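You operate a simulated robot arm through the tools that you are given. There is no shell and no other tool. Be economical: measure what you need, move in short steps, check, and stop when the job is done.

You are at the controls of a simulated two-armed robot. One attempt, no reset.

JOB
Pick up the bench mould that says "27" from the mould bench top with one hand, pass it to the other hand and put it on the low shelf of the sand bench. Set down upright: bench mould.
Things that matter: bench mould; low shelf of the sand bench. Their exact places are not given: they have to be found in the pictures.

The check looks at the end state, three seconds after you hand in, the way a careful person would. Anything else that was tipped, shoved, dropped, spilled or broken makes it a failure.

ROBOT AND FRAMES
Two 6-joint arms with two-finger grippers on one trunk, on a base that drives. Base frame: it is fixed to the floor where the robot stands at the start and does not move with it; the origin is under the middle of the robot, x ahead of it, y to its left, z up; the surface under the hand at the start is at about z = 0.8. Readings come in m, rad, newtons and seconds.
The left shoulder is at the start at [0.07, 0.176, 0.89], the right one opposite. With the tool pointing down near the work surface each hand reaches from about 0.46 to 0.78 m from the robot's upright axis, wherever it stands, measured 20 degrees to its own side. Places, roughly: low shelf of the sand bench [0.7, -1.8, 0.3]. Payload 2.45 kg a hand.
The TCP of each hand is the grasp point between the finger pads, 0.026 m short of the fingertips. In the tool frame z runs along the fingers and y along their closing line. The gripper opens to 0.096 m. The gripper's body begins 0.069 m behind the TCP.
Orientation is told as [roll, pitch, yaw] about the base's x, y, z axes, in that order, counted from this pose: with the fingers straight down and closing along the base's y, the tool's x points along the base's -x, its y along +y and its z along -z.

CONTROLS
- The arms move only by the tool drive_tool. It takes "left_plan", "right_plan" or both (then of equal length, played together; a hand with none holds still); each is a list of rows, each a list of 7 numbers: the finger opening in m, from 0 to 0.096, then the shift along the base's x, y, z in m, then the turn, a rotation vector about the base's x, y, z in rad. In form: [[gripper, dx, dy, dz, ax, ay, az], ...]. A call has 1 to 10 rows; each row is the pose to reach, as a shift and turn from the pose commanded when the call began. A row lasts 0.2 s, in which the tool goes at most 0.05 m and 0.15 rad; a call with a longer step from one row to the next is refused whole, and so is a gripper value outside its range. Where a pose cannot be reached the arm comes as near as it can. A force on the tool above 40 N (or 10 N above the force at the start of the call, whichever is more), or a blocked arm, ends the call early, and 0.2 s more pass. Each finger halts on what it meets, pressing with about 34 N; the grip force reading is that of the motor and also rises with nothing between the fingers. The clock runs only during rows and for 0.2 s after the last one: add rows that repeat a pose to give the fingers time. It gives the time, the measured TCP pose, the force on the tool (base axes), the opening and the grip force at its end, in the units of the frame above (readings bear some noise), with the torque about the TCP (base axes, N m) and any sound that the robot's microphone picked up.
- Cameras (640 x 400 px; columns grow to the right, rows downward): "scene" is now at [0.1394, 0.002, 1.2148]; the picture's right is [0.05, -1.00, 0.00], its down [-0.53, -0.03, -0.84] and it looks along [0.84, 0.04, -0.53] (base axes); focal length 249 px, centre (320, 200). "left" rides on the left gripper at [0.082, -0.003, -0.098] in its tool frame; the picture's right is [0.04, 1.00, 0.00], its down [-0.73, 0.03, -0.68] and it looks along [-0.68, 0.03, 0.73] (tool axes); focal length 256 px, centre (320, 200). "right" rides on the right gripper at [0.082, 0.003, -0.098] in its tool frame; the picture's right is [-0.04, 1.00, 0.00], its down [-0.73, -0.03, -0.68] and it looks along [-0.68, -0.03, 0.73] (tool axes); focal length 256 px, centre (320, 200).
- get_image(camera): a new picture of that camera. No time passes.
- raise_lower(by): slides the trunk up (or, below 0, down) by that many m; the arms and the scene camera ride with it, the base frame stays. It gives what a move gives, with no picture.
- base_move(legs): drives the robot by 1 to 6 legs, each [ahead, left, turn to the left] in m, m and rad, along the robot's own axes; the way and the turn of a leg run together, so that a leg with both is an arc; at most 1.5 m and 3.142 rad a leg. The arms and the cameras ride along, it lands a little off, and it stops where it bumps. It gives what a move gives.
- aim_head(pan, tilt): turns the head with the scene camera to pan (to the left, within 1.501 rad either way) and tilt (down, from -0.506 to 1.204), counted from straight ahead of the robot. It gives what a move gives.
- measure_at(camera, pixels): there is no depth. For up to 12 entries [column, row, z] of the newest picture of that camera ("zoom" is the newest enlarged one), the place [x, y] in the base frame at which the ray of that pixel passes the height z, good to about 0.003 m. No time passes.
- zoom(camera, box): a new picture of the part [left, top, right, bottom] of that camera's present view, enlarged. No time passes.
- sign_off(): hands the job in; it is judged then, once.

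Work in short steps. Measure before you move; look again where a grasp or a placing could have gone wrong, and mend it. You have 80 turns and 70 pictures in all, those below and enlarged ones among them. Open the grippers and draw the arms clear of the work before you hand the job in, unless the task says otherwise; then end with one line.

The tools are called after "Call:" by a JSON object that holds its "fn" and its "kwargs". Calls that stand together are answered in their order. drive_tool: Moves the arms, as the interface text tells. Its arguments: {"type":"object","properties":{"left_plan":{"type":"array"},"right_plan":{"type":"array"}},"required":[]} The other tools are called the same way: raise_lower (by) slides the trunk up or down; base_move (legs) drives the base; aim_head (pan, tilt) turns the head that bears the scene camera; get_image (camera) takes a picture; measure_at (camera, pixels) gives the place at which the rays of pixels pass given heights; zoom (camera, box) takes an enlarged picture of a part of a camera's view; sign_off () hands the job in.

At the start:

```text
t: 0.0
left_tool_pos: [0.5031, 0.2768, 1.0923]
left_tool_rot: [-0.001, 0.002, 0.001]
left_wrist_force: [-0.8, -0.8, 0.1]
left_moment: [-0.01, -0.02, 0.01]
left_grip_width: 0.0961
left_gripper_force: 0.1
right_tool_pos: [0.4904, -0.2078, 1.0852]
right_tool_rot: [0.0, -0.001, 0.001]
right_wrist_force: [0.4, 0.0, 0.8]
right_moment: [0.02, 0.02, -0.03]
right_grip_width: 0.0962
right_gripper_force: 0.0
trunk travel left (down, up): [-0.375, 0.465]
robot x, y, heading: [0.0008, -0.0009, 0.002]
head pan, tilt: [0.052, 0.564]
```

scene: 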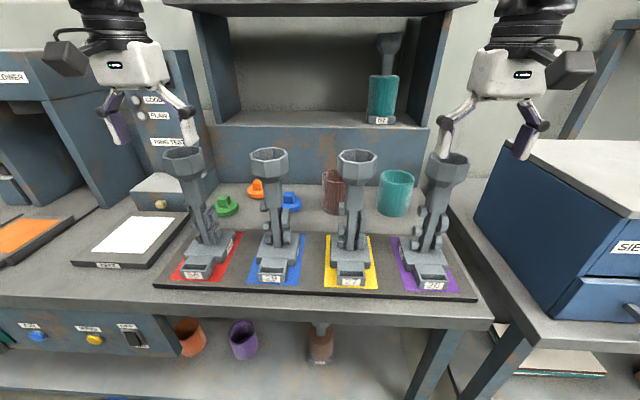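
right: 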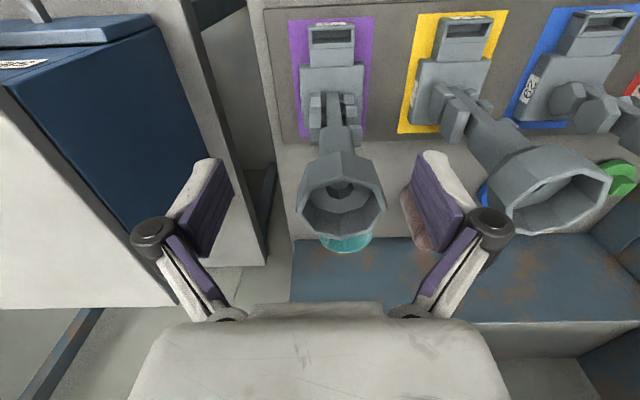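
left: 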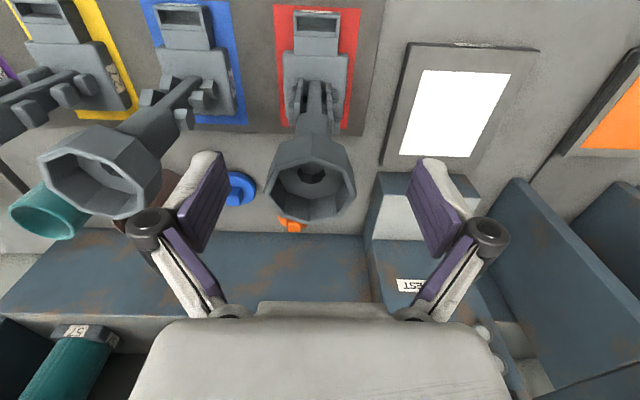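

The four moulds on the bench have labels near row 275-285; I zoom in to read them.

Call:
{"fn": "zoom", "kwargs": {"camera": "scene", "box": [150, 220, 310, 320]}}

Call:
{"fn": "zoom", "kwargs": {"camera": "scene", "box": [310, 220, 470, 320]}}

```text
4.00 times, centred on (230, 270) of scene
```

zoom: 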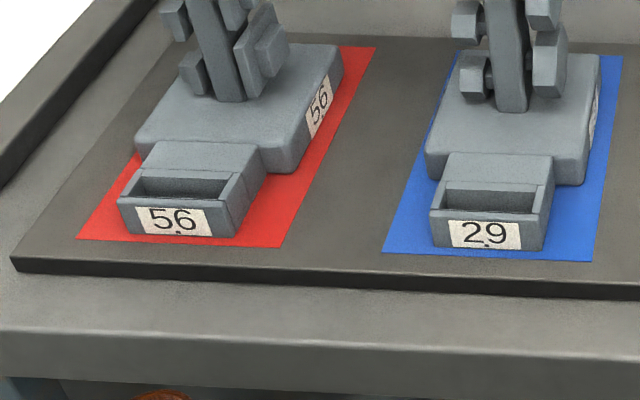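

```text
4.00 times, centred on (390, 270) of scene
```

zoom: 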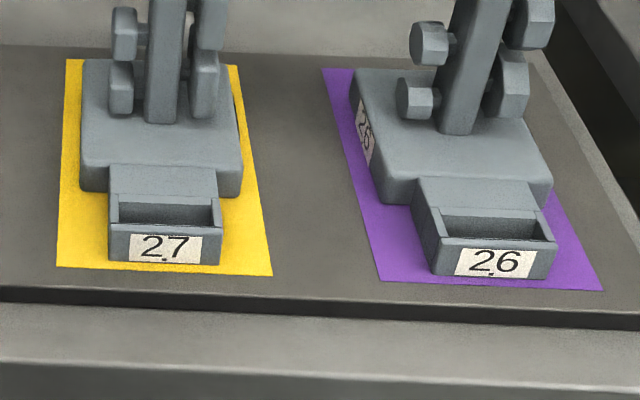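

The "27" is the mould on yellow (label at about (350,281)). I look closely at its upper shape and at it from the side.

Call:
{"fn": "zoom", "kwargs": {"camera": "scene", "box": [270, 135, 430, 235]}}

Call:
{"fn": "zoom", "kwargs": {"camera": "right", "box": [380, 0, 640, 260]}}

Call:
{"fn": "measure_at", "kwargs": {"camera": "scene", "pixels": [[338, 286, 0.82], [365, 286, 0.82], [331, 268, 0.82], [371, 268, 0.82], [350, 240, 0.85], [340, 160, 1.0], [376, 160, 1.0], [357, 151, 1.0], [356, 178, 0.95], [320, 320, 0.8], [476, 300, 0.8], [328, 289, 0.82]]}}

```text
4.00 times, centred on (350, 185) of scene
```

zoom: 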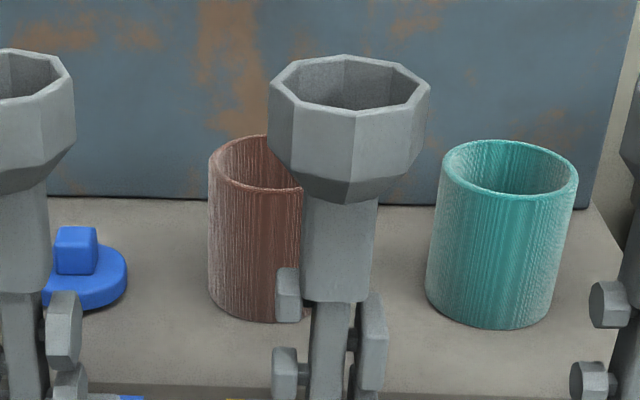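

```text
1.54 times, centred on (510, 130) of right
```

zoom: 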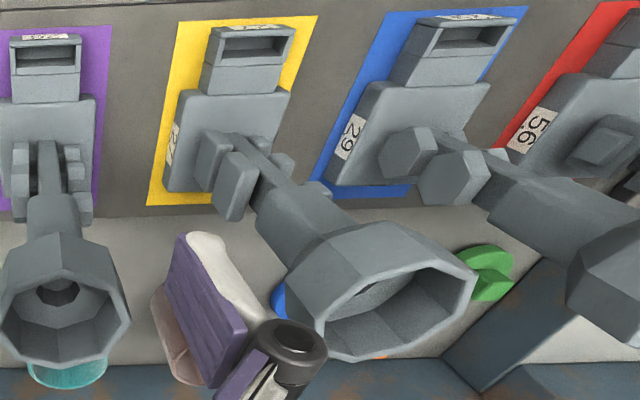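

```text
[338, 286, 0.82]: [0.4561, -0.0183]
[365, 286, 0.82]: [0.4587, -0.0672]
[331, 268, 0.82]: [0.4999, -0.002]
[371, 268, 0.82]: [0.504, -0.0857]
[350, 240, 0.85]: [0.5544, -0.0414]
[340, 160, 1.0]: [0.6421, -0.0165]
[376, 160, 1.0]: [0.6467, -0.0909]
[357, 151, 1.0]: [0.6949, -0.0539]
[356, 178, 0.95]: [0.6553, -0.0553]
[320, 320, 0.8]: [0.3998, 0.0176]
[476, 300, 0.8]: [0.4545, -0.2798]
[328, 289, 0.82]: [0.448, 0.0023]
```

I triangulate the rim height of the 27 cup from the scene and right views.

Call:
{"fn": "measure_at", "kwargs": {"camera": "scene", "pixels": [[357, 161, 1.0], [357, 161, 1.05], [357, 161, 1.1], [336, 160, 1.05], [378, 160, 1.05], [346, 238, 0.86], [346, 238, 0.9]]}}

Call:
{"fn": "measure_at", "kwargs": {"camera": "right", "pixels": [[560, 192, 1.0], [560, 192, 1.05], [560, 192, 1.1], [344, 197, 1.0], [344, 197, 1.05], [344, 197, 1.1], [340, 92, 0.85], [440, 18, 0.82], [487, 18, 0.82], [415, 118, 0.82], [461, 95, 0.85]]}}

Call:
{"fn": "measure_at", "kwargs": {"camera": "left", "pixels": [[110, 165, 1.0], [110, 165, 1.05], [110, 165, 1.1], [310, 180, 1.05]]}}

```text
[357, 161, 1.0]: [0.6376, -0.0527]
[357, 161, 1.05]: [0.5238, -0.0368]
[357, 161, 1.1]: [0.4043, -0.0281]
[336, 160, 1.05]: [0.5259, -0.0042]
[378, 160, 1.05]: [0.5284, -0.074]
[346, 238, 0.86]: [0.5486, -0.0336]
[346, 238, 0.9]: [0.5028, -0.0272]
```

```text
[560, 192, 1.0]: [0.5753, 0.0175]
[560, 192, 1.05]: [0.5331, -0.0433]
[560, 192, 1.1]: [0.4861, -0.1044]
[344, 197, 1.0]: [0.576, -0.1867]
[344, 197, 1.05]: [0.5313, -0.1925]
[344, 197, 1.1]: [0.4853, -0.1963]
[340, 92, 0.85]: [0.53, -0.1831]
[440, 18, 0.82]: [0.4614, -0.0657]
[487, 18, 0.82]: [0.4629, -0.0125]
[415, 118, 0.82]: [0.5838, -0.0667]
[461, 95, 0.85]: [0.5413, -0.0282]
```

```text
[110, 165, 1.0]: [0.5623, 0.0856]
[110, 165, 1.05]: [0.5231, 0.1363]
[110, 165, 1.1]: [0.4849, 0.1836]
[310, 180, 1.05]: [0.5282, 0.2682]
```

The 27 cup's rim is at about z=1.05, centred at about (0.53,-0.04). Now I look to the right for the sand bench.

Call:
{"fn": "aim_head", "kwargs": {"pan": -1.2, "tilt": 0.5}}

Call:
{"fn": "get_image", "kwargs": {"camera": "scene"}}

```text
t: 1.4
left_tool_pos: [0.5006, 0.2761, 1.0904]
left_tool_rot: [0.0, 0.001, -0.001]
left_wrist_force: [-0.2, 0.5, -0.7]
left_moment: [0.0, 0.0, 0.04]
left_grip_width: 0.096
left_gripper_force: 0.0
right_tool_pos: [0.4904, -0.2078, 1.0841]
right_tool_rot: [0.001, -0.001, -0.001]
right_wrist_force: [0.5, -0.2, 0.2]
right_moment: [0.01, 0.0, -0.01]
right_grip_width: 0.096
right_gripper_force: 0.1
trunk travel left (down, up): [-0.375, 0.465]
robot x, y, heading: [-0.0012, -0.0018, -0.0]
head pan, tilt: [-1.201, 0.499]
```

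```text
62 pictures are left
```

scene: 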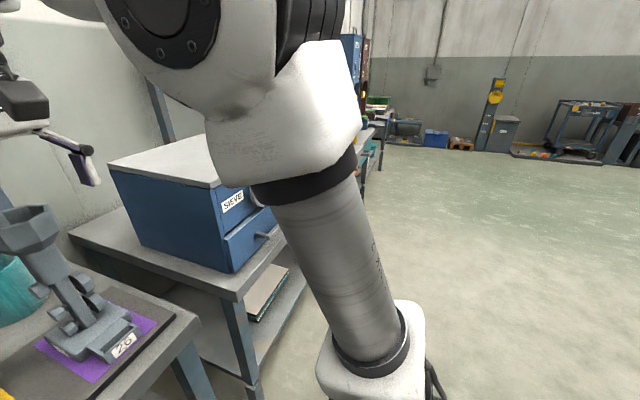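

The next bench holds the SIEVE box, and the sand bench lies beyond it. I pick first: the right hand goes up and over the 27 cup at about (0.53,-0.04), and I aim the head back at it.

Call:
{"fn": "drive_tool", "kwargs": {"right_plan": [[0.096, 0, 0, 0.04, 0, 0, 0], [0.096, 0.01, 0.045, 0.06, 0, 0, 0], [0.096, 0.02, 0.09, 0.06, 0, 0, 0], [0.096, 0.03, 0.13, 0.06, 0, 0, 0], [0.096, 0.038, 0.167, 0.06, 0, 0, 0], [0.096, 0.038, 0.167, 0.06, 0, 0, 0]]}}

Call:
{"fn": "aim_head", "kwargs": {"pan": 0.0, "tilt": 0.564}}

Call:
{"fn": "get_image", "kwargs": {"camera": "right"}}

Call:
{"fn": "get_image", "kwargs": {"camera": "scene"}}

```text
refused: row 2 steps farther than a row can; nothing moved
```

```text
t: 2.8
left_tool_pos: [0.5023, 0.2772, 1.0927]
left_tool_rot: [0.002, 0.0, 0.001]
left_wrist_force: [-0.3, 0.7, 0.4]
left_moment: [-0.01, -0.03, 0.03]
left_grip_width: 0.0957
left_gripper_force: 0.1
right_tool_pos: [0.4906, -0.2079, 1.0858]
right_tool_rot: [0.0, 0.0, -0.001]
right_wrist_force: [-0.2, -0.1, -0.1]
right_moment: [-0.04, 0.01, 0.0]
right_grip_width: 0.0961
right_gripper_force: 0.1
trunk travel left (down, up): [-0.375, 0.465]
robot x, y, heading: [0.0002, 0.0007, 0.004]
head pan, tilt: [0.0, 0.564]
```

```text
61 pictures are left
```

right: 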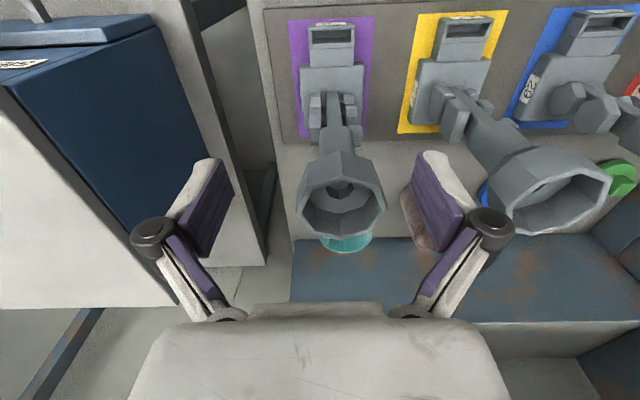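

```text
60 pictures are left
```

scene: 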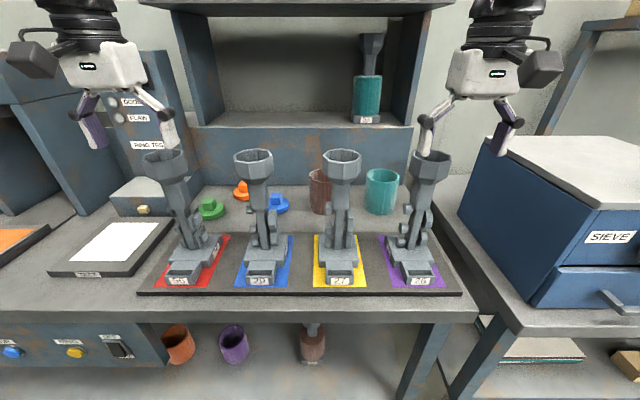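

A step was too long; I resend with smaller steps.

Call:
{"fn": "drive_tool", "kwargs": {"right_plan": [[0.096, 0, 0, 0.04, 0, 0, 0], [0.096, 0.005, 0.03, 0.06, 0, 0, 0], [0.096, 0.015, 0.07, 0.06, 0, 0, 0], [0.096, 0.025, 0.11, 0.06, 0, 0, 0], [0.096, 0.035, 0.15, 0.06, 0, 0, 0], [0.096, 0.038, 0.167, 0.06, 0, 0, 0], [0.096, 0.038, 0.167, 0.06, 0, 0, 0]]}}

Call:
{"fn": "get_image", "kwargs": {"camera": "right"}}

Call:
{"fn": "get_image", "kwargs": {"camera": "scene"}}

```text
t: 4.4
left_tool_pos: [0.5028, 0.2767, 1.0921]
left_tool_rot: [0.0, -0.001, 0.0]
left_wrist_force: [0.4, -0.2, -0.2]
left_moment: [0.01, 0.02, -0.01]
left_grip_width: 0.0959
left_gripper_force: 0.1
right_tool_pos: [0.5271, -0.0429, 1.1397]
right_tool_rot: [0.001, -0.002, 0.0]
right_wrist_force: [0.6, -0.3, -0.3]
right_moment: [0.01, -0.01, 0.05]
right_grip_width: 0.0963
right_gripper_force: 0.1
right hand out of reach, approached as far as the arm can: row 6, 7
trunk travel left (down, up): [-0.375, 0.465]
robot x, y, heading: [-0.0019, 0.0007, 0.001]
head pan, tilt: [0.0, 0.564]
```

```text
59 pictures are left
```

right: 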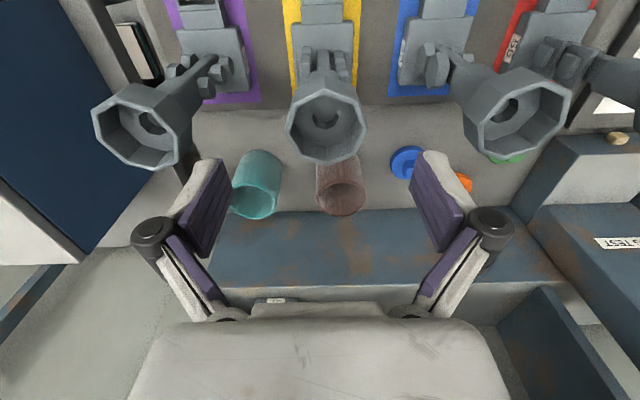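

```text
58 pictures are left
```

scene: 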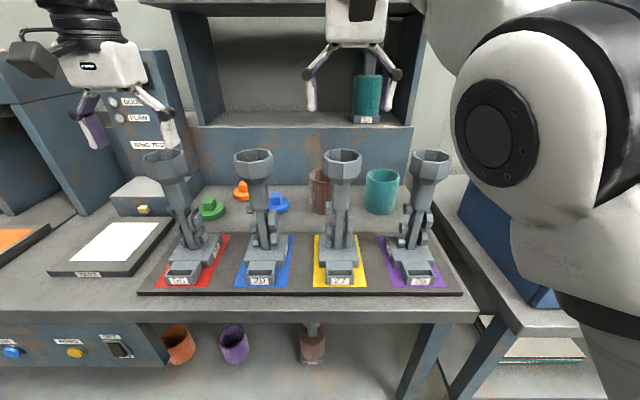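

The 27 cup rim is seen at (326,112); the arm is near its reach limit at this height, so I'll raise the trunk. First I measure the rim.

Call:
{"fn": "measure_at", "kwargs": {"camera": "right", "pixels": [[326, 112, 1.05], [326, 112, 1.04], [287, 125, 1.05], [366, 120, 1.05], [322, 75, 1.05], [330, 152, 1.05], [145, 120, 1.05], [520, 110, 1.05]]}}

Call:
{"fn": "measure_at", "kwargs": {"camera": "scene", "pixels": [[342, 157, 1.05], [342, 157, 1.04], [323, 157, 1.05], [361, 157, 1.05], [342, 149, 1.05], [342, 165, 1.05]]}}

Call:
{"fn": "raise_lower", "kwargs": {"by": 0.12}}

```text
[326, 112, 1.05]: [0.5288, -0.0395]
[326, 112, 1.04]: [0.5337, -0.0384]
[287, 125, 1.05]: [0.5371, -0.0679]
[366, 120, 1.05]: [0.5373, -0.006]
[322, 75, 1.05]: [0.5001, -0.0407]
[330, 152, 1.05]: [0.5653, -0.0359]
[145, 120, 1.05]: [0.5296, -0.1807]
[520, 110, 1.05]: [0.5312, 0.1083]
```

```text
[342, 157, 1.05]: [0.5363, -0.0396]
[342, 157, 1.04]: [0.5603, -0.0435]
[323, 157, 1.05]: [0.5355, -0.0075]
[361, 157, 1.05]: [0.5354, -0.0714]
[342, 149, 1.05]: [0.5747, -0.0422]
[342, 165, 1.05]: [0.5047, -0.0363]
```

```text
t: 5.9
left_tool_pos: [0.5028, 0.2774, 1.2127]
left_tool_rot: [0.002, 0.0, 0.0]
left_wrist_force: [0.5, -0.3, 0.5]
left_moment: [-0.03, 0.03, -0.01]
left_grip_width: 0.096
left_gripper_force: 0.1
right_tool_pos: [0.5271, -0.0438, 1.2599]
right_tool_rot: [0.001, -0.003, 0.001]
right_wrist_force: [-0.4, -0.1, -0.2]
right_moment: [0.01, 0.0, 0.04]
right_grip_width: 0.0962
right_gripper_force: 0.0
trunk travel left (down, up): [-0.495, 0.345]
robot x, y, heading: [0.0035, 0.0009, 0.001]
head pan, tilt: [0.0, 0.564]
```

The rim is centred at (0.533,-0.039) and about 0.064 wide. I lower to z=1.09, just above the rim, and check alignment.

Call:
{"fn": "drive_tool", "kwargs": {"right_plan": [[0.096, 0.002, 0.002, -0.04, 0, 0, 0], [0.096, 0.004, 0.004, -0.085, 0, 0, 0], [0.096, 0.006, 0.005, -0.13, 0, 0, 0], [0.096, 0.006, 0.005, -0.165, 0, 0, 0], [0.096, 0.006, 0.005, -0.165, 0, 0, 0]]}}

Call:
{"fn": "get_image", "kwargs": {"camera": "right"}}

Call:
{"fn": "get_image", "kwargs": {"camera": "scene"}}

```text
t: 7.1
left_tool_pos: [0.5016, 0.2764, 1.2112]
left_tool_rot: [0.0, 0.0, 0.0]
left_wrist_force: [1.0, 0.8, -0.6]
left_moment: [0.01, 0.0, -0.01]
left_grip_width: 0.0958
left_gripper_force: 0.0
right_tool_pos: [0.5418, -0.0661, 1.1157]
right_tool_rot: [0.057, -0.01, -0.023]
right_wrist_force: [0.7, -0.3, 0.2]
right_moment: [0.04, -0.02, 0.0]
right_grip_width: 0.0959
right_gripper_force: 0.0
right hand out of reach, approached as far as the arm can: row 4, 5
trunk travel left (down, up): [-0.495, 0.345]
robot x, y, heading: [-0.0023, -0.0002, 0.001]
head pan, tilt: [0.0, 0.564]
```

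```text
57 pictures are left
```

right: 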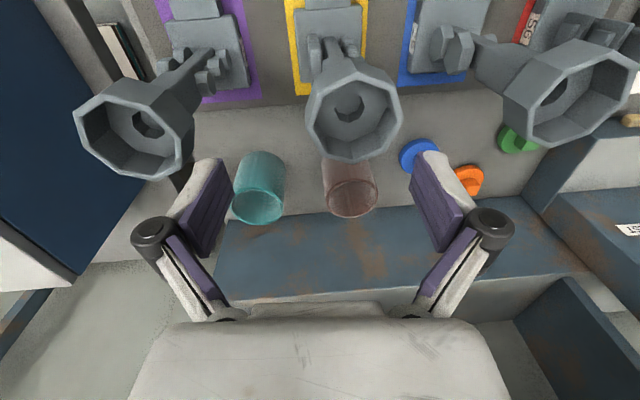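

```text
56 pictures are left
```

scene: 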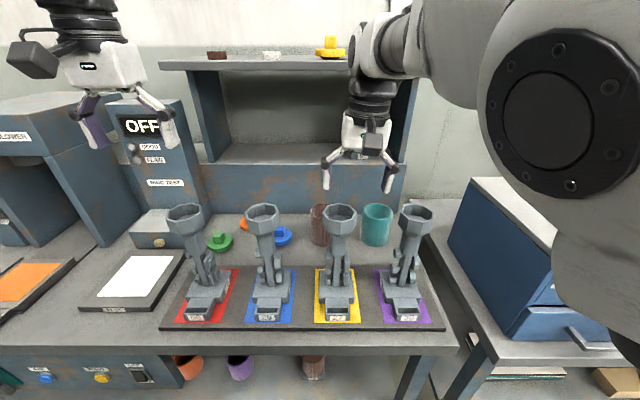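

The right arm's limit is inward (y too near the middle). I'll shift the base left about 0.16 m; first I lift the hand and check the box to the left.

Call:
{"fn": "measure_at", "kwargs": {"camera": "scene", "pixels": [[130, 245, 0.85], [130, 245, 0.8], [110, 105, 1.1], [110, 105, 1.2], [185, 98, 1.1], [185, 98, 1.2], [52, 165, 1.0], [52, 165, 1.1]]}}

Call:
{"fn": "drive_tool", "kwargs": {"right_plan": [[0.096, -0.005, -0.03, 0.04, 0, 0, 0], [0.096, -0.008, -0.06, 0.07, 0, 0, 0]]}}

```text
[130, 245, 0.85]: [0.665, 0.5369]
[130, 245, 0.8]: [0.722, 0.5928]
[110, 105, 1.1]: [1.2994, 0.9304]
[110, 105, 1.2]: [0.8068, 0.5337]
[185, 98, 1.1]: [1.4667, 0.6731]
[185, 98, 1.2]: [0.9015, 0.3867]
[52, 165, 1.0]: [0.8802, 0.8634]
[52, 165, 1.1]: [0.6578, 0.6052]
```

```text
refused: row 1 steps farther than a row can; nothing moved
```

I lift the right hand and then drive left 0.16 m and back 0.03 m.

Call:
{"fn": "drive_tool", "kwargs": {"right_plan": [[0.096, 0, -0.02, 0.04, 0, 0, 0], [0.096, 0, -0.04, 0.08, 0, 0, 0], [0.096, 0, -0.05, 0.12, 0, 0, 0]]}}

Call:
{"fn": "base_move", "kwargs": {"legs": [[-0.03, 0.16, 0]]}}

```text
t: 7.9
left_tool_pos: [0.503, 0.2764, 1.2115]
left_tool_rot: [0.0, 0.0, -0.001]
left_wrist_force: [0.3, -0.3, 0.2]
left_moment: [0.02, 0.02, 0.0]
left_grip_width: 0.0961
left_gripper_force: 0.0
right_tool_pos: [0.5391, -0.1006, 1.2191]
right_tool_rot: [0.0, -0.002, 0.0]
right_wrist_force: [-0.4, -0.5, -0.2]
right_moment: [0.04, 0.0, -0.01]
right_grip_width: 0.0958
right_gripper_force: 0.1
trunk travel left (down, up): [-0.495, 0.345]
robot x, y, heading: [0.0032, 0.0017, -0.001]
head pan, tilt: [0.0, 0.564]
```

```text
t: 9.3
left_tool_pos: [0.4731, 0.4316, 1.2115]
left_tool_rot: [-0.002, -0.001, -0.002]
left_wrist_force: [-0.1, -0.2, 0.7]
left_moment: [-0.02, -0.02, 0.0]
left_grip_width: 0.0962
left_gripper_force: 0.1
right_tool_pos: [0.51, 0.0535, 1.2194]
right_tool_rot: [0.003, -0.003, -0.002]
right_wrist_force: [-0.8, 0.6, 0.5]
right_moment: [-0.05, 0.0, 0.0]
right_grip_width: 0.0962
right_gripper_force: 0.0
trunk travel left (down, up): [-0.495, 0.345]
robot x, y, heading: [-0.0305, 0.1575, -0.005]
head pan, tilt: [0.0, 0.564]
```

Now I move the right hand from (0.51,0.0535,1.219) to (0.533,-0.039,1.10) and look.

Call:
{"fn": "drive_tool", "kwargs": {"right_plan": [[0.096, 0.01, -0.045, 0, 0, 0, 0], [0.096, 0.02, -0.085, 0, 0, 0, 0], [0.096, 0.023, -0.0925, -0.04, 0, 0, 0], [0.096, 0.023, -0.0925, -0.085, 0, 0, 0], [0.096, 0.023, -0.0925, -0.119, 0, 0, 0], [0.096, 0.023, -0.0925, -0.119, 0, 0, 0]]}}

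Call:
{"fn": "get_image", "kwargs": {"camera": "right"}}

Call:
{"fn": "get_image", "kwargs": {"camera": "scene"}}

```text
t: 10.8
left_tool_pos: [0.4728, 0.4323, 1.2109]
left_tool_rot: [0.0, 0.0, -0.003]
left_wrist_force: [0.3, -0.2, 0.7]
left_moment: [-0.03, -0.06, -0.05]
left_grip_width: 0.0961
left_gripper_force: 0.0
right_tool_pos: [0.5349, -0.0375, 1.0987]
right_tool_rot: [0.002, -0.002, -0.002]
right_wrist_force: [0.8, -1.0, 0.3]
right_moment: [-0.01, -0.04, -0.01]
right_grip_width: 0.096
right_gripper_force: 0.0
trunk travel left (down, up): [-0.495, 0.345]
robot x, y, heading: [-0.0288, 0.1585, -0.002]
head pan, tilt: [0.0, 0.564]
```

```text
55 pictures are left
```

right: 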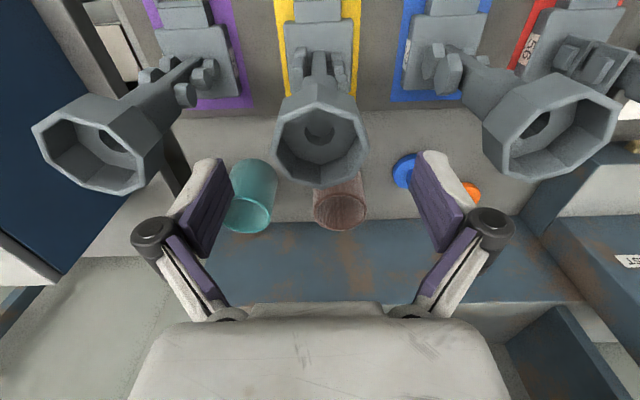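

```text
54 pictures are left
```

scene: 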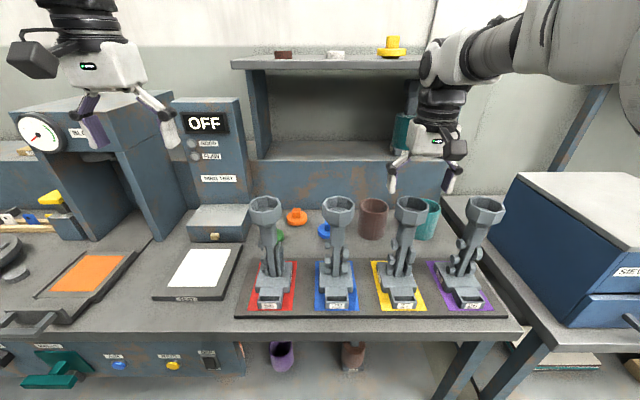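

I measure the rim again from this nearer view ((321,133) centre).

Call:
{"fn": "measure_at", "kwargs": {"camera": "right", "pixels": [[276, 140, 1.05], [366, 145, 1.05], [321, 135, 1.05], [319, 102, 1.05], [322, 172, 1.05], [344, 105, 1.05], [298, 105, 1.05]]}}

Call:
{"fn": "measure_at", "kwargs": {"camera": "scene", "pixels": [[412, 205, 1.05], [396, 205, 1.05], [430, 205, 1.05], [412, 205, 1.04]]}}

```text
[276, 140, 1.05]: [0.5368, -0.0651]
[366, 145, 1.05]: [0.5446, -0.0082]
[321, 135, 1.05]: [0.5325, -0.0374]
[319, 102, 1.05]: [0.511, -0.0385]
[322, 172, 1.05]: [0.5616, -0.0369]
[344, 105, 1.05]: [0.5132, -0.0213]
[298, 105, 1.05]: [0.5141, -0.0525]
```

```text
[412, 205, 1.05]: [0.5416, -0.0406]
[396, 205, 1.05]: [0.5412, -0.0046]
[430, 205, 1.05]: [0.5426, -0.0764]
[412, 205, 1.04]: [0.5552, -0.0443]
```

The hand is centred over the cup. I descend to z≈1.026 with the fingers open, then close on the cup wall.

Call:
{"fn": "drive_tool", "kwargs": {"right_plan": [[0.096, 0.001, 0, -0.03, 0, 0, 0], [0.096, 0.001, 0, -0.055, 0, 0, 0], [0.096, 0.001, 0, -0.073, 0, 0, 0], [0.096, 0.001, 0, -0.073, 0, 0, 0]]}}

Call:
{"fn": "get_image", "kwargs": {"camera": "right"}}

Call:
{"fn": "zoom", "kwargs": {"camera": "scene", "box": [340, 130, 500, 230]}}

```text
t: 11.8
left_tool_pos: [0.4733, 0.4312, 1.211]
left_tool_rot: [0.0, 0.0, -0.002]
left_wrist_force: [-0.2, 0.7, 0.5]
left_moment: [-0.01, -0.01, 0.01]
left_grip_width: 0.096
left_gripper_force: 0.1
right_tool_pos: [0.5346, -0.0397, 1.0247]
right_tool_rot: [0.002, -0.003, -0.001]
right_wrist_force: [-0.9, 0.3, 0.5]
right_moment: [0.0, -0.02, -0.05]
right_grip_width: 0.0961
right_gripper_force: 0.1
trunk travel left (down, up): [-0.495, 0.345]
robot x, y, heading: [-0.031, 0.1592, -0.001]
head pan, tilt: [0.0, 0.564]
```

```text
53 pictures are left
```

right: 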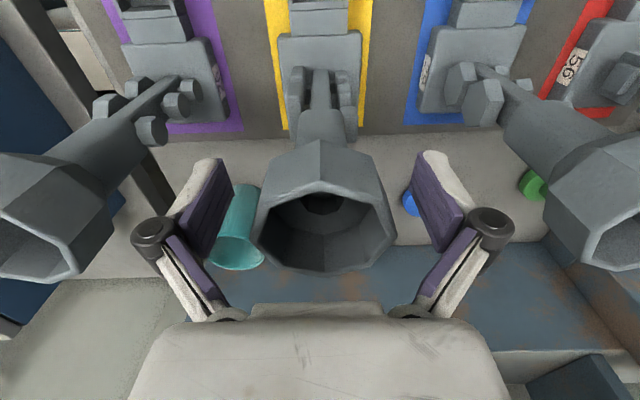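

```text
4.00 times, centred on (420, 180) of scene
```

zoom: 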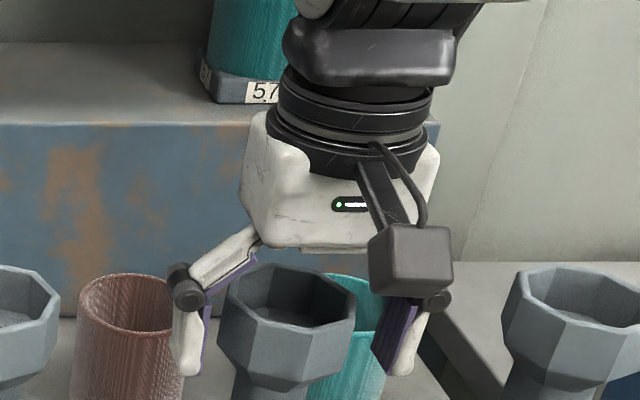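

The cup is centred between the pads. I close.

Call:
{"fn": "drive_tool", "kwargs": {"right_plan": [[0.07, 0, 0, 0, 0, 0, 0], [0.05, 0, 0, 0, 0, 0, 0], [0.04, 0, 0, 0, 0, 0, 0], [0.04, 0, 0, 0, 0, 0, 0]]}}

Call:
{"fn": "get_image", "kwargs": {"camera": "right"}}

```text
t: 12.8
left_tool_pos: [0.4731, 0.4322, 1.2118]
left_tool_rot: [0.001, 0.0, -0.001]
left_wrist_force: [0.4, -0.3, 0.0]
left_moment: [0.0, 0.0, 0.04]
left_grip_width: 0.0961
left_gripper_force: 0.0
right_tool_pos: [0.5338, -0.0401, 1.0249]
right_tool_rot: [0.002, -0.002, -0.002]
right_wrist_force: [0.8, 0.6, 0.1]
right_moment: [-0.01, -0.22, 0.02]
right_grip_width: 0.0649
right_gripper_force: 34.0
trunk travel left (down, up): [-0.495, 0.345]
robot x, y, heading: [-0.0297, 0.1562, -0.004]
head pan, tilt: [0.0, 0.564]
```

```text
51 pictures are left
```

right: 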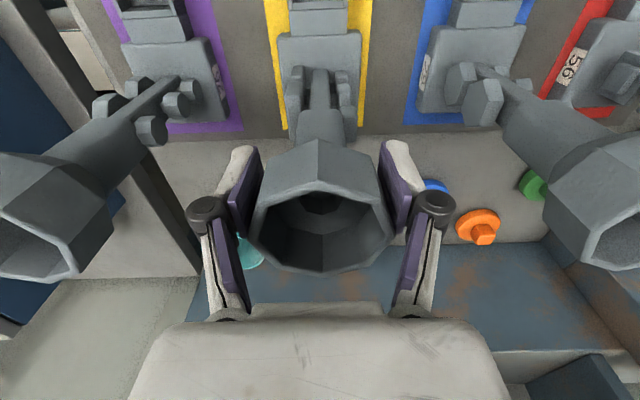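

Gripped at 0.065 m with 34 N. I lift 0.05 m and check.

Call:
{"fn": "drive_tool", "kwargs": {"right_plan": [[0.03, 0, 0, 0.015, 0, 0, 0], [0.03, 0, 0, 0.035, 0, 0, 0], [0.03, 0, 0, 0.06, 0, 0, 0], [0.03, 0, 0, 0.06, 0, 0, 0]]}}

Call:
{"fn": "get_image", "kwargs": {"camera": "right"}}

Call:
{"fn": "get_image", "kwargs": {"camera": "scene"}}

```text
t: 13.8
left_tool_pos: [0.4738, 0.4313, 1.2113]
left_tool_rot: [0.0, 0.001, -0.002]
left_wrist_force: [-0.4, -0.5, -0.7]
left_moment: [-0.01, 0.0, 0.01]
left_grip_width: 0.0961
left_gripper_force: 0.1
right_tool_pos: [0.5342, -0.0387, 1.086]
right_tool_rot: [0.003, -0.002, -0.001]
right_wrist_force: [-0.1, -0.2, -4.9]
right_moment: [-0.02, 0.04, -0.03]
right_grip_width: 0.0645
right_gripper_force: 34.1
trunk travel left (down, up): [-0.495, 0.345]
robot x, y, heading: [-0.0289, 0.1538, -0.006]
head pan, tilt: [0.0, 0.564]
```

```text
50 pictures are left
```

right: 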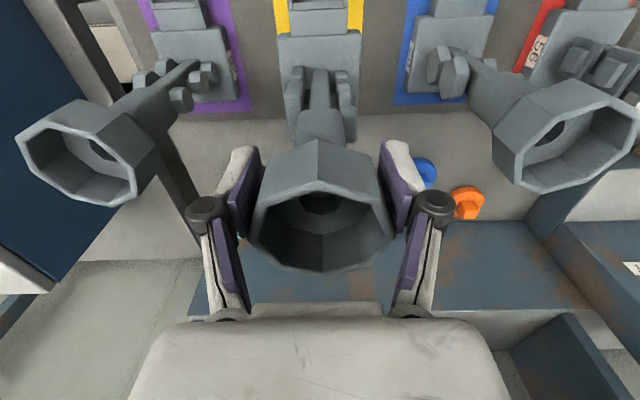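

```text
49 pictures are left
```

scene: 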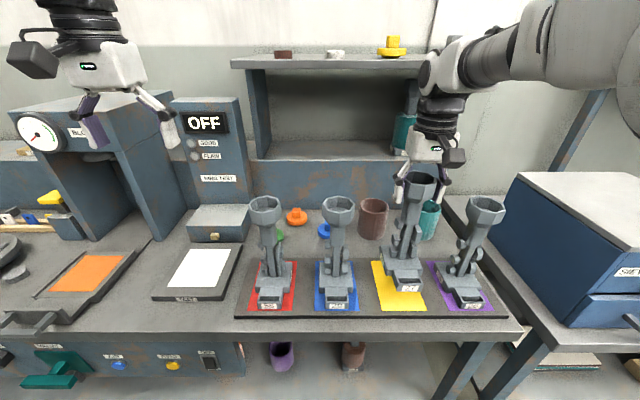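

The mould hangs upright from the grip at about 0.5 kg. I raise the trunk 0.1 and back straight away from the bench, then drive right toward the sand bench.

Call:
{"fn": "raise_lower", "kwargs": {"by": 0.1}}

Call:
{"fn": "base_move", "kwargs": {"legs": [[-0.6, 0, 0]]}}

Call:
{"fn": "base_move", "kwargs": {"legs": [[0, -1.2, 0]]}}

Call:
{"fn": "aim_head", "kwargs": {"pan": -0.4, "tilt": 0.5}}

Call:
{"fn": "get_image", "kwargs": {"camera": "scene"}}

```text
t: 15.1
left_tool_pos: [0.475, 0.4312, 1.3118]
left_tool_rot: [0.001, 0.001, -0.002]
left_wrist_force: [0.3, -0.5, -0.2]
left_moment: [-0.01, -0.01, 0.04]
left_grip_width: 0.0959
left_gripper_force: 0.1
right_tool_pos: [0.5338, -0.0383, 1.1862]
right_tool_rot: [0.001, -0.004, -0.001]
right_wrist_force: [0.2, 0.6, -5.3]
right_moment: [0.0, 0.02, 0.0]
right_grip_width: 0.0647
right_gripper_force: 34.3
trunk travel left (down, up): [-0.595, 0.245]
robot x, y, heading: [-0.0297, 0.1567, -0.006]
head pan, tilt: [0.0, 0.564]
```

```text
t: 18.5
left_tool_pos: [-0.1303, 0.4305, 1.3126]
left_tool_rot: [0.0, 0.001, -0.007]
left_wrist_force: [0.1, -0.7, 0.0]
left_moment: [-0.02, 0.01, 0.0]
left_grip_width: 0.0964
left_gripper_force: 0.2
right_tool_pos: [-0.0724, -0.0401, 1.1859]
right_tool_rot: [0.002, -0.003, -0.011]
right_wrist_force: [-0.3, -0.2, -4.9]
right_moment: [-0.01, 0.04, -0.01]
right_grip_width: 0.0649
right_gripper_force: 33.7
trunk travel left (down, up): [-0.595, 0.245]
robot x, y, heading: [-0.6334, 0.1619, -0.006]
head pan, tilt: [0.0, 0.564]
```

```text
t: 24.6
left_tool_pos: [-0.1406, -0.7833, 1.3116]
left_tool_rot: [0.001, 0.001, -0.008]
left_wrist_force: [0.9, 0.0, 0.5]
left_moment: [0.03, 0.0, -0.03]
left_grip_width: 0.0963
left_gripper_force: 0.1
right_tool_pos: [-0.0825, -1.2537, 1.1851]
right_tool_rot: [0.002, -0.003, -0.008]
right_wrist_force: [-0.1, -0.5, -5.1]
right_moment: [0.02, 0.03, 0.03]
right_grip_width: 0.0645
right_gripper_force: 34.1
trunk travel left (down, up): [-0.595, 0.245]
robot x, y, heading: [-0.6451, -1.055, -0.006]
head pan, tilt: [0.0, 0.564]
```

```text
t: 25.5
left_tool_pos: [-0.1404, -0.7826, 1.3117]
left_tool_rot: [0.0, 0.001, -0.008]
left_wrist_force: [0.0, -0.1, -0.3]
left_moment: [-0.01, -0.01, 0.02]
left_grip_width: 0.096
left_gripper_force: 0.0
right_tool_pos: [-0.0834, -1.2538, 1.1857]
right_tool_rot: [0.002, -0.001, -0.008]
right_wrist_force: [-0.3, -0.1, -4.5]
right_moment: [-0.02, 0.03, -0.03]
right_grip_width: 0.0645
right_gripper_force: 33.6
trunk travel left (down, up): [-0.595, 0.245]
robot x, y, heading: [-0.6442, -1.0547, -0.014]
head pan, tilt: [-0.4, 0.499]
```

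```text
48 pictures are left
```

scene: 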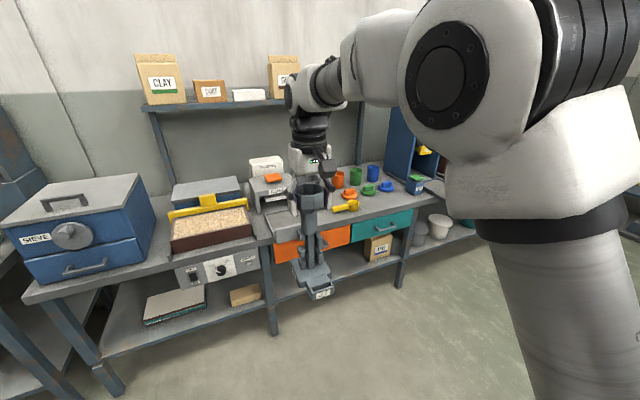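

The bench with the sand tray and the drawers stretches to the right. I drive further right and lower the trunk to see its low shelf.

Call:
{"fn": "base_move", "kwargs": {"legs": [[0, -0.75, 0]]}}

Call:
{"fn": "raise_lower", "kwargs": {"by": -0.4}}

Call:
{"fn": "aim_head", "kwargs": {"pan": 0.1, "tilt": 0.4}}

Call:
{"fn": "get_image", "kwargs": {"camera": "scene"}}

```text
t: 29.6
left_tool_pos: [-0.1463, -1.544, 1.3116]
left_tool_rot: [0.0, 0.002, -0.014]
left_wrist_force: [1.0, -0.4, 0.1]
left_moment: [-0.01, 0.04, -0.02]
left_grip_width: 0.096
left_gripper_force: 0.0
right_tool_pos: [-0.0923, -2.0159, 1.1854]
right_tool_rot: [0.001, -0.005, -0.014]
right_wrist_force: [-0.3, 0.0, -4.0]
right_moment: [0.01, 0.03, -0.02]
right_grip_width: 0.0647
right_gripper_force: 34.1
trunk travel left (down, up): [-0.595, 0.245]
robot x, y, heading: [-0.6552, -1.8144, -0.01]
head pan, tilt: [-0.4, 0.499]
```

```text
t: 33.5
left_tool_pos: [-0.1482, -1.5452, 0.9109]
left_tool_rot: [0.001, 0.003, -0.014]
left_wrist_force: [0.5, -0.5, -1.3]
left_moment: [0.0, 0.0, -0.01]
left_grip_width: 0.0961
left_gripper_force: 0.0
right_tool_pos: [-0.092, -2.0153, 0.7861]
right_tool_rot: [0.004, -0.004, -0.013]
right_wrist_force: [0.7, 0.8, -4.8]
right_moment: [0.0, 0.01, 0.01]
right_grip_width: 0.0647
right_gripper_force: 34.1
trunk travel left (down, up): [-0.195, 0.645]
robot x, y, heading: [-0.6557, -1.8135, -0.015]
head pan, tilt: [-0.4, 0.499]
```

```text
t: 34.4
left_tool_pos: [-0.1479, -1.5456, 0.9113]
left_tool_rot: [-0.001, 0.002, -0.014]
left_wrist_force: [-0.2, -0.2, -0.4]
left_moment: [0.01, -0.02, 0.0]
left_grip_width: 0.0956
left_gripper_force: 0.0
right_tool_pos: [-0.0924, -2.0161, 0.7861]
right_tool_rot: [0.002, -0.001, -0.014]
right_wrist_force: [0.1, -0.5, -4.9]
right_moment: [-0.01, 0.0, 0.0]
right_grip_width: 0.0647
right_gripper_force: 34.3
trunk travel left (down, up): [-0.195, 0.645]
robot x, y, heading: [-0.6557, -1.8159, -0.015]
head pan, tilt: [0.099, 0.4]
```

```text
47 pictures are left
```

scene: 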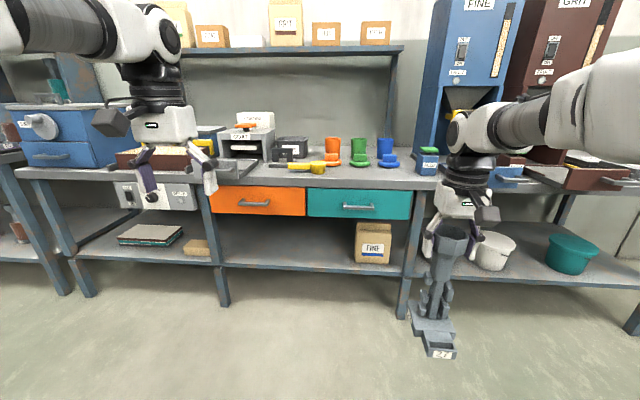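

The shelf below the orange/teal drawers is the sand bench's low shelf, clear between (222,255) and (355,255). I measure it.

Call:
{"fn": "measure_at", "kwargs": {"camera": "scene", "pixels": [[225, 267, 0.3], [405, 275, 0.3], [300, 270, 0.3], [75, 258, 0.3], [290, 220, 0.3], [358, 262, 0.3], [260, 216, 0.62], [210, 188, 0.8], [410, 191, 0.8], [20, 180, 0.8], [230, 305, 0.0], [400, 317, 0.0]]}}

Call:
{"fn": "zoom", "kwargs": {"camera": "scene", "box": [190, 160, 430, 310]}}

```text
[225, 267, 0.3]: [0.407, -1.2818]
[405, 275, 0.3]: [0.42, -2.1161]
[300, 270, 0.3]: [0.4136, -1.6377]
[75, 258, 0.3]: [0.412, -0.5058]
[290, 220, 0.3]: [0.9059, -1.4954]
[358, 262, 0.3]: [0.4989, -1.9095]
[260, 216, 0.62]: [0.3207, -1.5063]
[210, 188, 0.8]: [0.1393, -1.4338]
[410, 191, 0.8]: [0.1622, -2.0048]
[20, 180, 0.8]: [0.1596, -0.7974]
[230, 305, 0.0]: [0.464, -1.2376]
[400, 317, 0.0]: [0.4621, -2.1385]
```

```text
2.67 times, centred on (310, 235) of scene
```

zoom: 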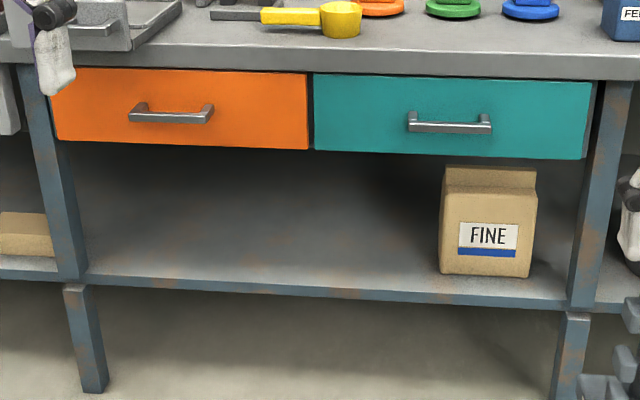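

I lower the trunk to its bottom to get a second, flatter view for triangulating shelf and drawer heights.

Call:
{"fn": "raise_lower", "kwargs": {"by": -0.19}}

Call:
{"fn": "aim_head", "kwargs": {"pan": 0.1, "tilt": 0.3}}

Call:
{"fn": "get_image", "kwargs": {"camera": "scene"}}

Call:
{"fn": "zoom", "kwargs": {"camera": "scene", "box": [190, 160, 430, 310]}}

```text
t: 36.5
left_tool_pos: [-0.1477, -1.5453, 0.7215]
left_tool_rot: [-0.001, 0.001, -0.013]
left_wrist_force: [0.4, 0.7, 0.5]
left_moment: [0.02, -0.04, -0.01]
left_grip_width: 0.0961
left_gripper_force: 0.0
right_tool_pos: [-0.0939, -2.0153, 0.596]
right_tool_rot: [0.002, -0.003, -0.014]
right_wrist_force: [-0.4, -0.7, -4.3]
right_moment: [-0.01, 0.03, -0.01]
right_grip_width: 0.0645
right_gripper_force: 34.2
trunk travel left (down, up): [-0.005, 0.835]
robot x, y, heading: [-0.6542, -1.8116, -0.012]
head pan, tilt: [0.099, 0.4]
```

```text
t: 37.1
left_tool_pos: [-0.148, -1.5433, 0.721]
left_tool_rot: [0.0, 0.002, -0.014]
left_wrist_force: [-0.3, -0.5, -0.5]
left_moment: [0.02, -0.01, -0.01]
left_grip_width: 0.0961
left_gripper_force: 0.2
right_tool_pos: [-0.093, -2.0157, 0.5959]
right_tool_rot: [0.001, -0.001, -0.013]
right_wrist_force: [-0.5, -0.6, -3.2]
right_moment: [-0.01, 0.03, -0.02]
right_grip_width: 0.0646
right_gripper_force: 34.2
trunk travel left (down, up): [-0.005, 0.835]
robot x, y, heading: [-0.6548, -1.8118, -0.012]
head pan, tilt: [0.099, 0.3]
```

```text
45 pictures are left
```

scene: 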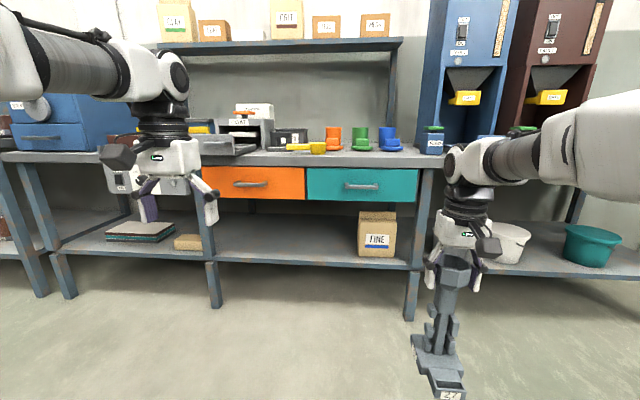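

```text
2.67 times, centred on (310, 235) of scene
```

zoom: 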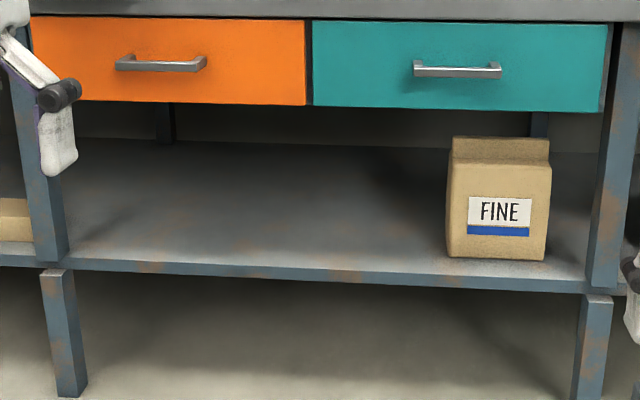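

I measure the drawer bottom seam and shelf front edge in the new view for triangulation.

Call:
{"fn": "measure_at", "kwargs": {"camera": "scene", "pixels": [[307, 199.7, 0.6], [307, 199.7, 0.55], [307, 259.5, 0.3], [307, 259.5, 0.25], [307, 168.3, 0.75], [307, 168.3, 0.7], [330, 257, 0.3], [330, 257, 0.27], [213, 259, 0.3], [410, 266, 0.3]]}}

```text
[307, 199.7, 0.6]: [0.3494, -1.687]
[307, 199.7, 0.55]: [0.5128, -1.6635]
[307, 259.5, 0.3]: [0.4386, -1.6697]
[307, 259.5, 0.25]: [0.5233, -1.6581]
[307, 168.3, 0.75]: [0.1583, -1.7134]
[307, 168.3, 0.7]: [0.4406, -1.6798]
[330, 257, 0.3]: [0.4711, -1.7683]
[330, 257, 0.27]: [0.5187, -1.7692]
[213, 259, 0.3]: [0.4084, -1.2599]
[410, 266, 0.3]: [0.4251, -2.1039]
```

Result: drawer bottom z≈0.59 (front x≈0.38), shelf top z≈0.30 (front x≈0.44). Now I look at the mould's neck for the second grip.

Call:
{"fn": "zoom", "kwargs": {"camera": "scene", "box": [370, 220, 530, 400]}}

Call:
{"fn": "get_image", "kwargs": {"camera": "left"}}

```text
2.22 times, centred on (450, 310) of scene
```

zoom: 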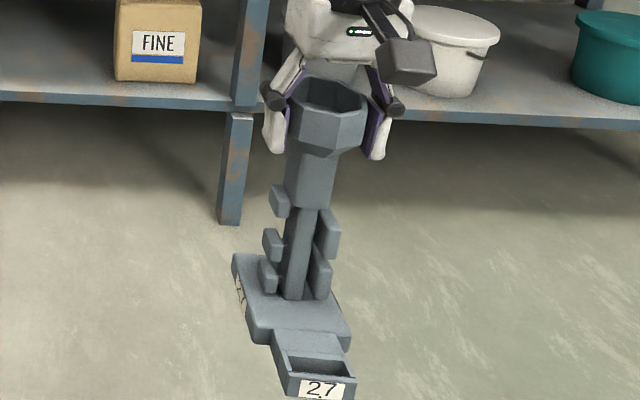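

```text
42 pictures are left
```

left: 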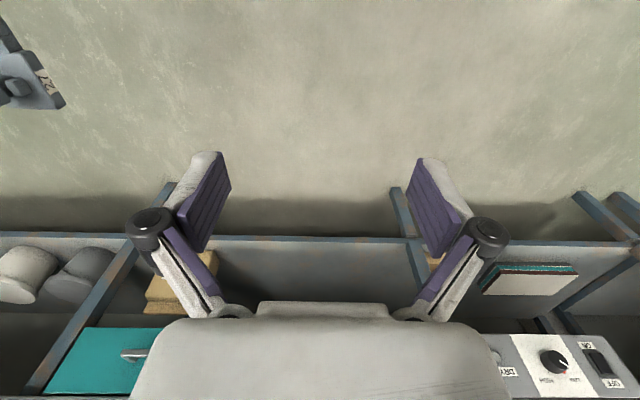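

I find the neck's heights by checking where these pixel rays cross the neck's front face (x≈-0.115).

Call:
{"fn": "measure_at", "kwargs": {"camera": "scene", "pixels": [[449, 287.5, 0.58], [449, 287.5, 0.54], [444.6, 313, 0.52], [444.6, 313, 0.48], [438.5, 354, 0.42], [438.5, 354, 0.38], [434, 300, 0.52], [456, 300, 0.52], [452, 374, 0.38], [450, 262, 0.62], [450, 262, 0.6]]}}

```text
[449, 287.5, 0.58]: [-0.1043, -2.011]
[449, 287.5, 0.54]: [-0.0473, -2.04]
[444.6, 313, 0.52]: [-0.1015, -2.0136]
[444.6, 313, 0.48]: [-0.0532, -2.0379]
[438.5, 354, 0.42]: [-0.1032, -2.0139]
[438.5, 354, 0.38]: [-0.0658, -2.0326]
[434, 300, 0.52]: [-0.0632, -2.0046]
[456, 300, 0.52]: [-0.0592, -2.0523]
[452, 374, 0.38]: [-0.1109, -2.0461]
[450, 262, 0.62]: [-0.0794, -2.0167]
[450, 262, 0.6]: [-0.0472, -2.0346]
```

The neck spans z≈0.53–0.585 with side bolts on ±y. Plan: the right hand yaws the mould +45° so clean faces are presented, and the left hand turns horizontal pointing along (0.7,-0.7,0) to take the neck. I start both turns where they stand.

Call:
{"fn": "drive_tool", "kwargs": {"left_plan": [[0.096, 0, 0, 0, -0.0512, -0.1235, -0.0512], [0.096, 0, 0, 0, -0.1023, -0.247, -0.1023], [0.096, 0, 0, 0, -0.1535, -0.3705, -0.1535], [0.096, 0, 0, 0, -0.2047, -0.494, -0.2047], [0.096, 0, 0, 0, -0.2558, -0.6175, -0.2558], [0.096, 0, 0, 0, -0.307, -0.741, -0.307], [0.096, 0, 0, 0, -0.3582, -0.8645, -0.3582], [0.096, 0, 0, 0, -0.4093, -0.988, -0.4093], [0.096, 0, 0, 0, -0.4605, -1.1115, -0.4605], [0.096, 0, 0, 0, -0.5117, -1.235, -0.5117]], "right_plan": [[0.03, 0, 0.01, 0, 0, 0, 0.1], [0.03, 0, 0.02, 0, 0, 0, 0.2], [0.03, 0, 0.03, 0, 0, 0, 0.3], [0.03, 0, 0.04, 0, 0, 0, 0.4], [0.03, 0, 0.05, 0, 0, 0, 0.5], [0.03, 0, 0.06, 0, 0, 0, 0.6], [0.03, 0, 0.06, 0, 0, 0, 0.7], [0.03, 0, 0.06, 0, 0, 0, 0.785], [0.03, 0, 0.06, 0, 0, 0, 0.785], [0.03, 0, 0.06, 0, 0, 0, 0.785]]}}

Call:
{"fn": "aim_head", "kwargs": {"pan": 0.0, "tilt": 0.6}}

Call:
{"fn": "get_image", "kwargs": {"camera": "scene"}}

```text
t: 39.3
left_tool_pos: [-0.042, -1.5553, 0.6851]
left_tool_rot: [-0.298, -1.307, -0.385]
left_wrist_force: [-0.1, -0.8, 1.0]
left_moment: [0.01, 0.0, 0.01]
left_grip_width: 0.0958
left_gripper_force: 0.0
left hand out of reach, approached as far as the arm can: row 2, 3, 4, 5, 6, 7, 8, 9, 10
right_tool_pos: [-0.0926, -1.9554, 0.5954]
right_tool_rot: [0.001, -0.003, 0.77]
right_wrist_force: [-0.8, 0.0, -4.1]
right_moment: [-0.03, 0.06, -0.03]
right_grip_width: 0.0641
right_gripper_force: 33.7
trunk travel left (down, up): [-0.005, 0.835]
robot x, y, heading: [-0.6526, -1.8126, -0.021]
head pan, tilt: [0.099, 0.3]
```

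```text
t: 40.1
left_tool_pos: [-0.0397, -1.5557, 0.6854]
left_tool_rot: [-0.293, -1.304, -0.391]
left_wrist_force: [0.0, -0.1, -0.1]
left_moment: [0.0, -0.01, 0.02]
left_grip_width: 0.0961
left_gripper_force: 0.0
right_tool_pos: [-0.0926, -1.9556, 0.5956]
right_tool_rot: [0.001, -0.005, 0.771]
right_wrist_force: [-0.1, 0.6, -4.2]
right_moment: [0.01, 0.02, -0.02]
right_grip_width: 0.0644
right_gripper_force: 34.2
trunk travel left (down, up): [-0.005, 0.835]
robot x, y, heading: [-0.6498, -1.8122, -0.015]
head pan, tilt: [0.0, 0.6]
```

```text
41 pictures are left
```

scene: 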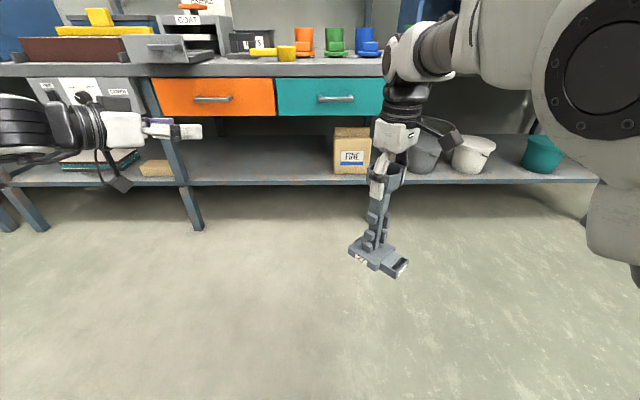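

The horizontal left hand needs more reach, so I move both hands farther out: right +0.12 in x, left +0.16 in x and down, finishing the turn.

Call:
{"fn": "drive_tool", "kwargs": {"left_plan": [[0.096, 0.04, 0, -0.02, -0.0512, -0.1235, -0.0512], [0.096, 0.08, 0, -0.04, -0.1023, -0.247, -0.1023], [0.096, 0.12, 0, -0.06, -0.1023, -0.247, -0.1023], [0.096, 0.16, 0, -0.08, -0.1023, -0.247, -0.1023], [0.096, 0.16, 0, -0.08, -0.1023, -0.247, -0.1023]], "right_plan": [[0.03, 0.03, 0, 0, 0, 0, 0], [0.03, 0.06, 0, 0, 0, 0, 0], [0.03, 0.09, 0, 0, 0, 0, 0], [0.03, 0.12, 0, 0, 0, 0, 0], [0.03, 0.12, 0, 0, 0, 0, 0]]}}

Call:
{"fn": "get_image", "kwargs": {"camera": "scene"}}

```text
t: 41.3
left_tool_pos: [0.121, -1.5551, 0.604]
left_tool_rot: [1.488, -1.557, -2.274]
left_wrist_force: [-0.5, -0.1, -0.7]
left_moment: [0.0, -0.04, 0.0]
left_grip_width: 0.0959
left_gripper_force: 0.0
right_tool_pos: [0.0279, -1.9562, 0.5943]
right_tool_rot: [0.004, -0.002, 0.77]
right_wrist_force: [-0.1, -0.5, -4.2]
right_moment: [-0.04, 0.02, -0.01]
right_grip_width: 0.0644
right_gripper_force: 34.1
trunk travel left (down, up): [-0.005, 0.835]
robot x, y, heading: [-0.6563, -1.8128, -0.016]
head pan, tilt: [0.0, 0.6]
```

```text
40 pictures are left
```

scene: 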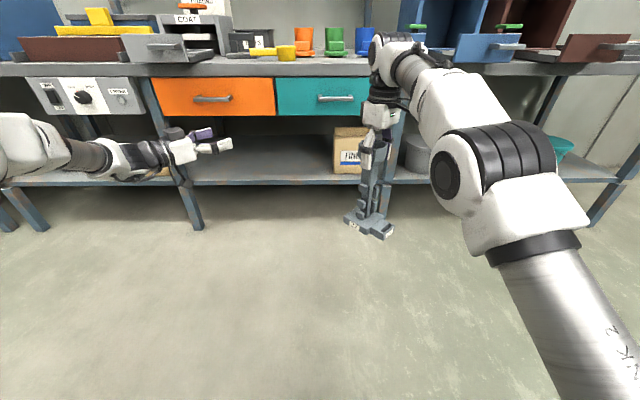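

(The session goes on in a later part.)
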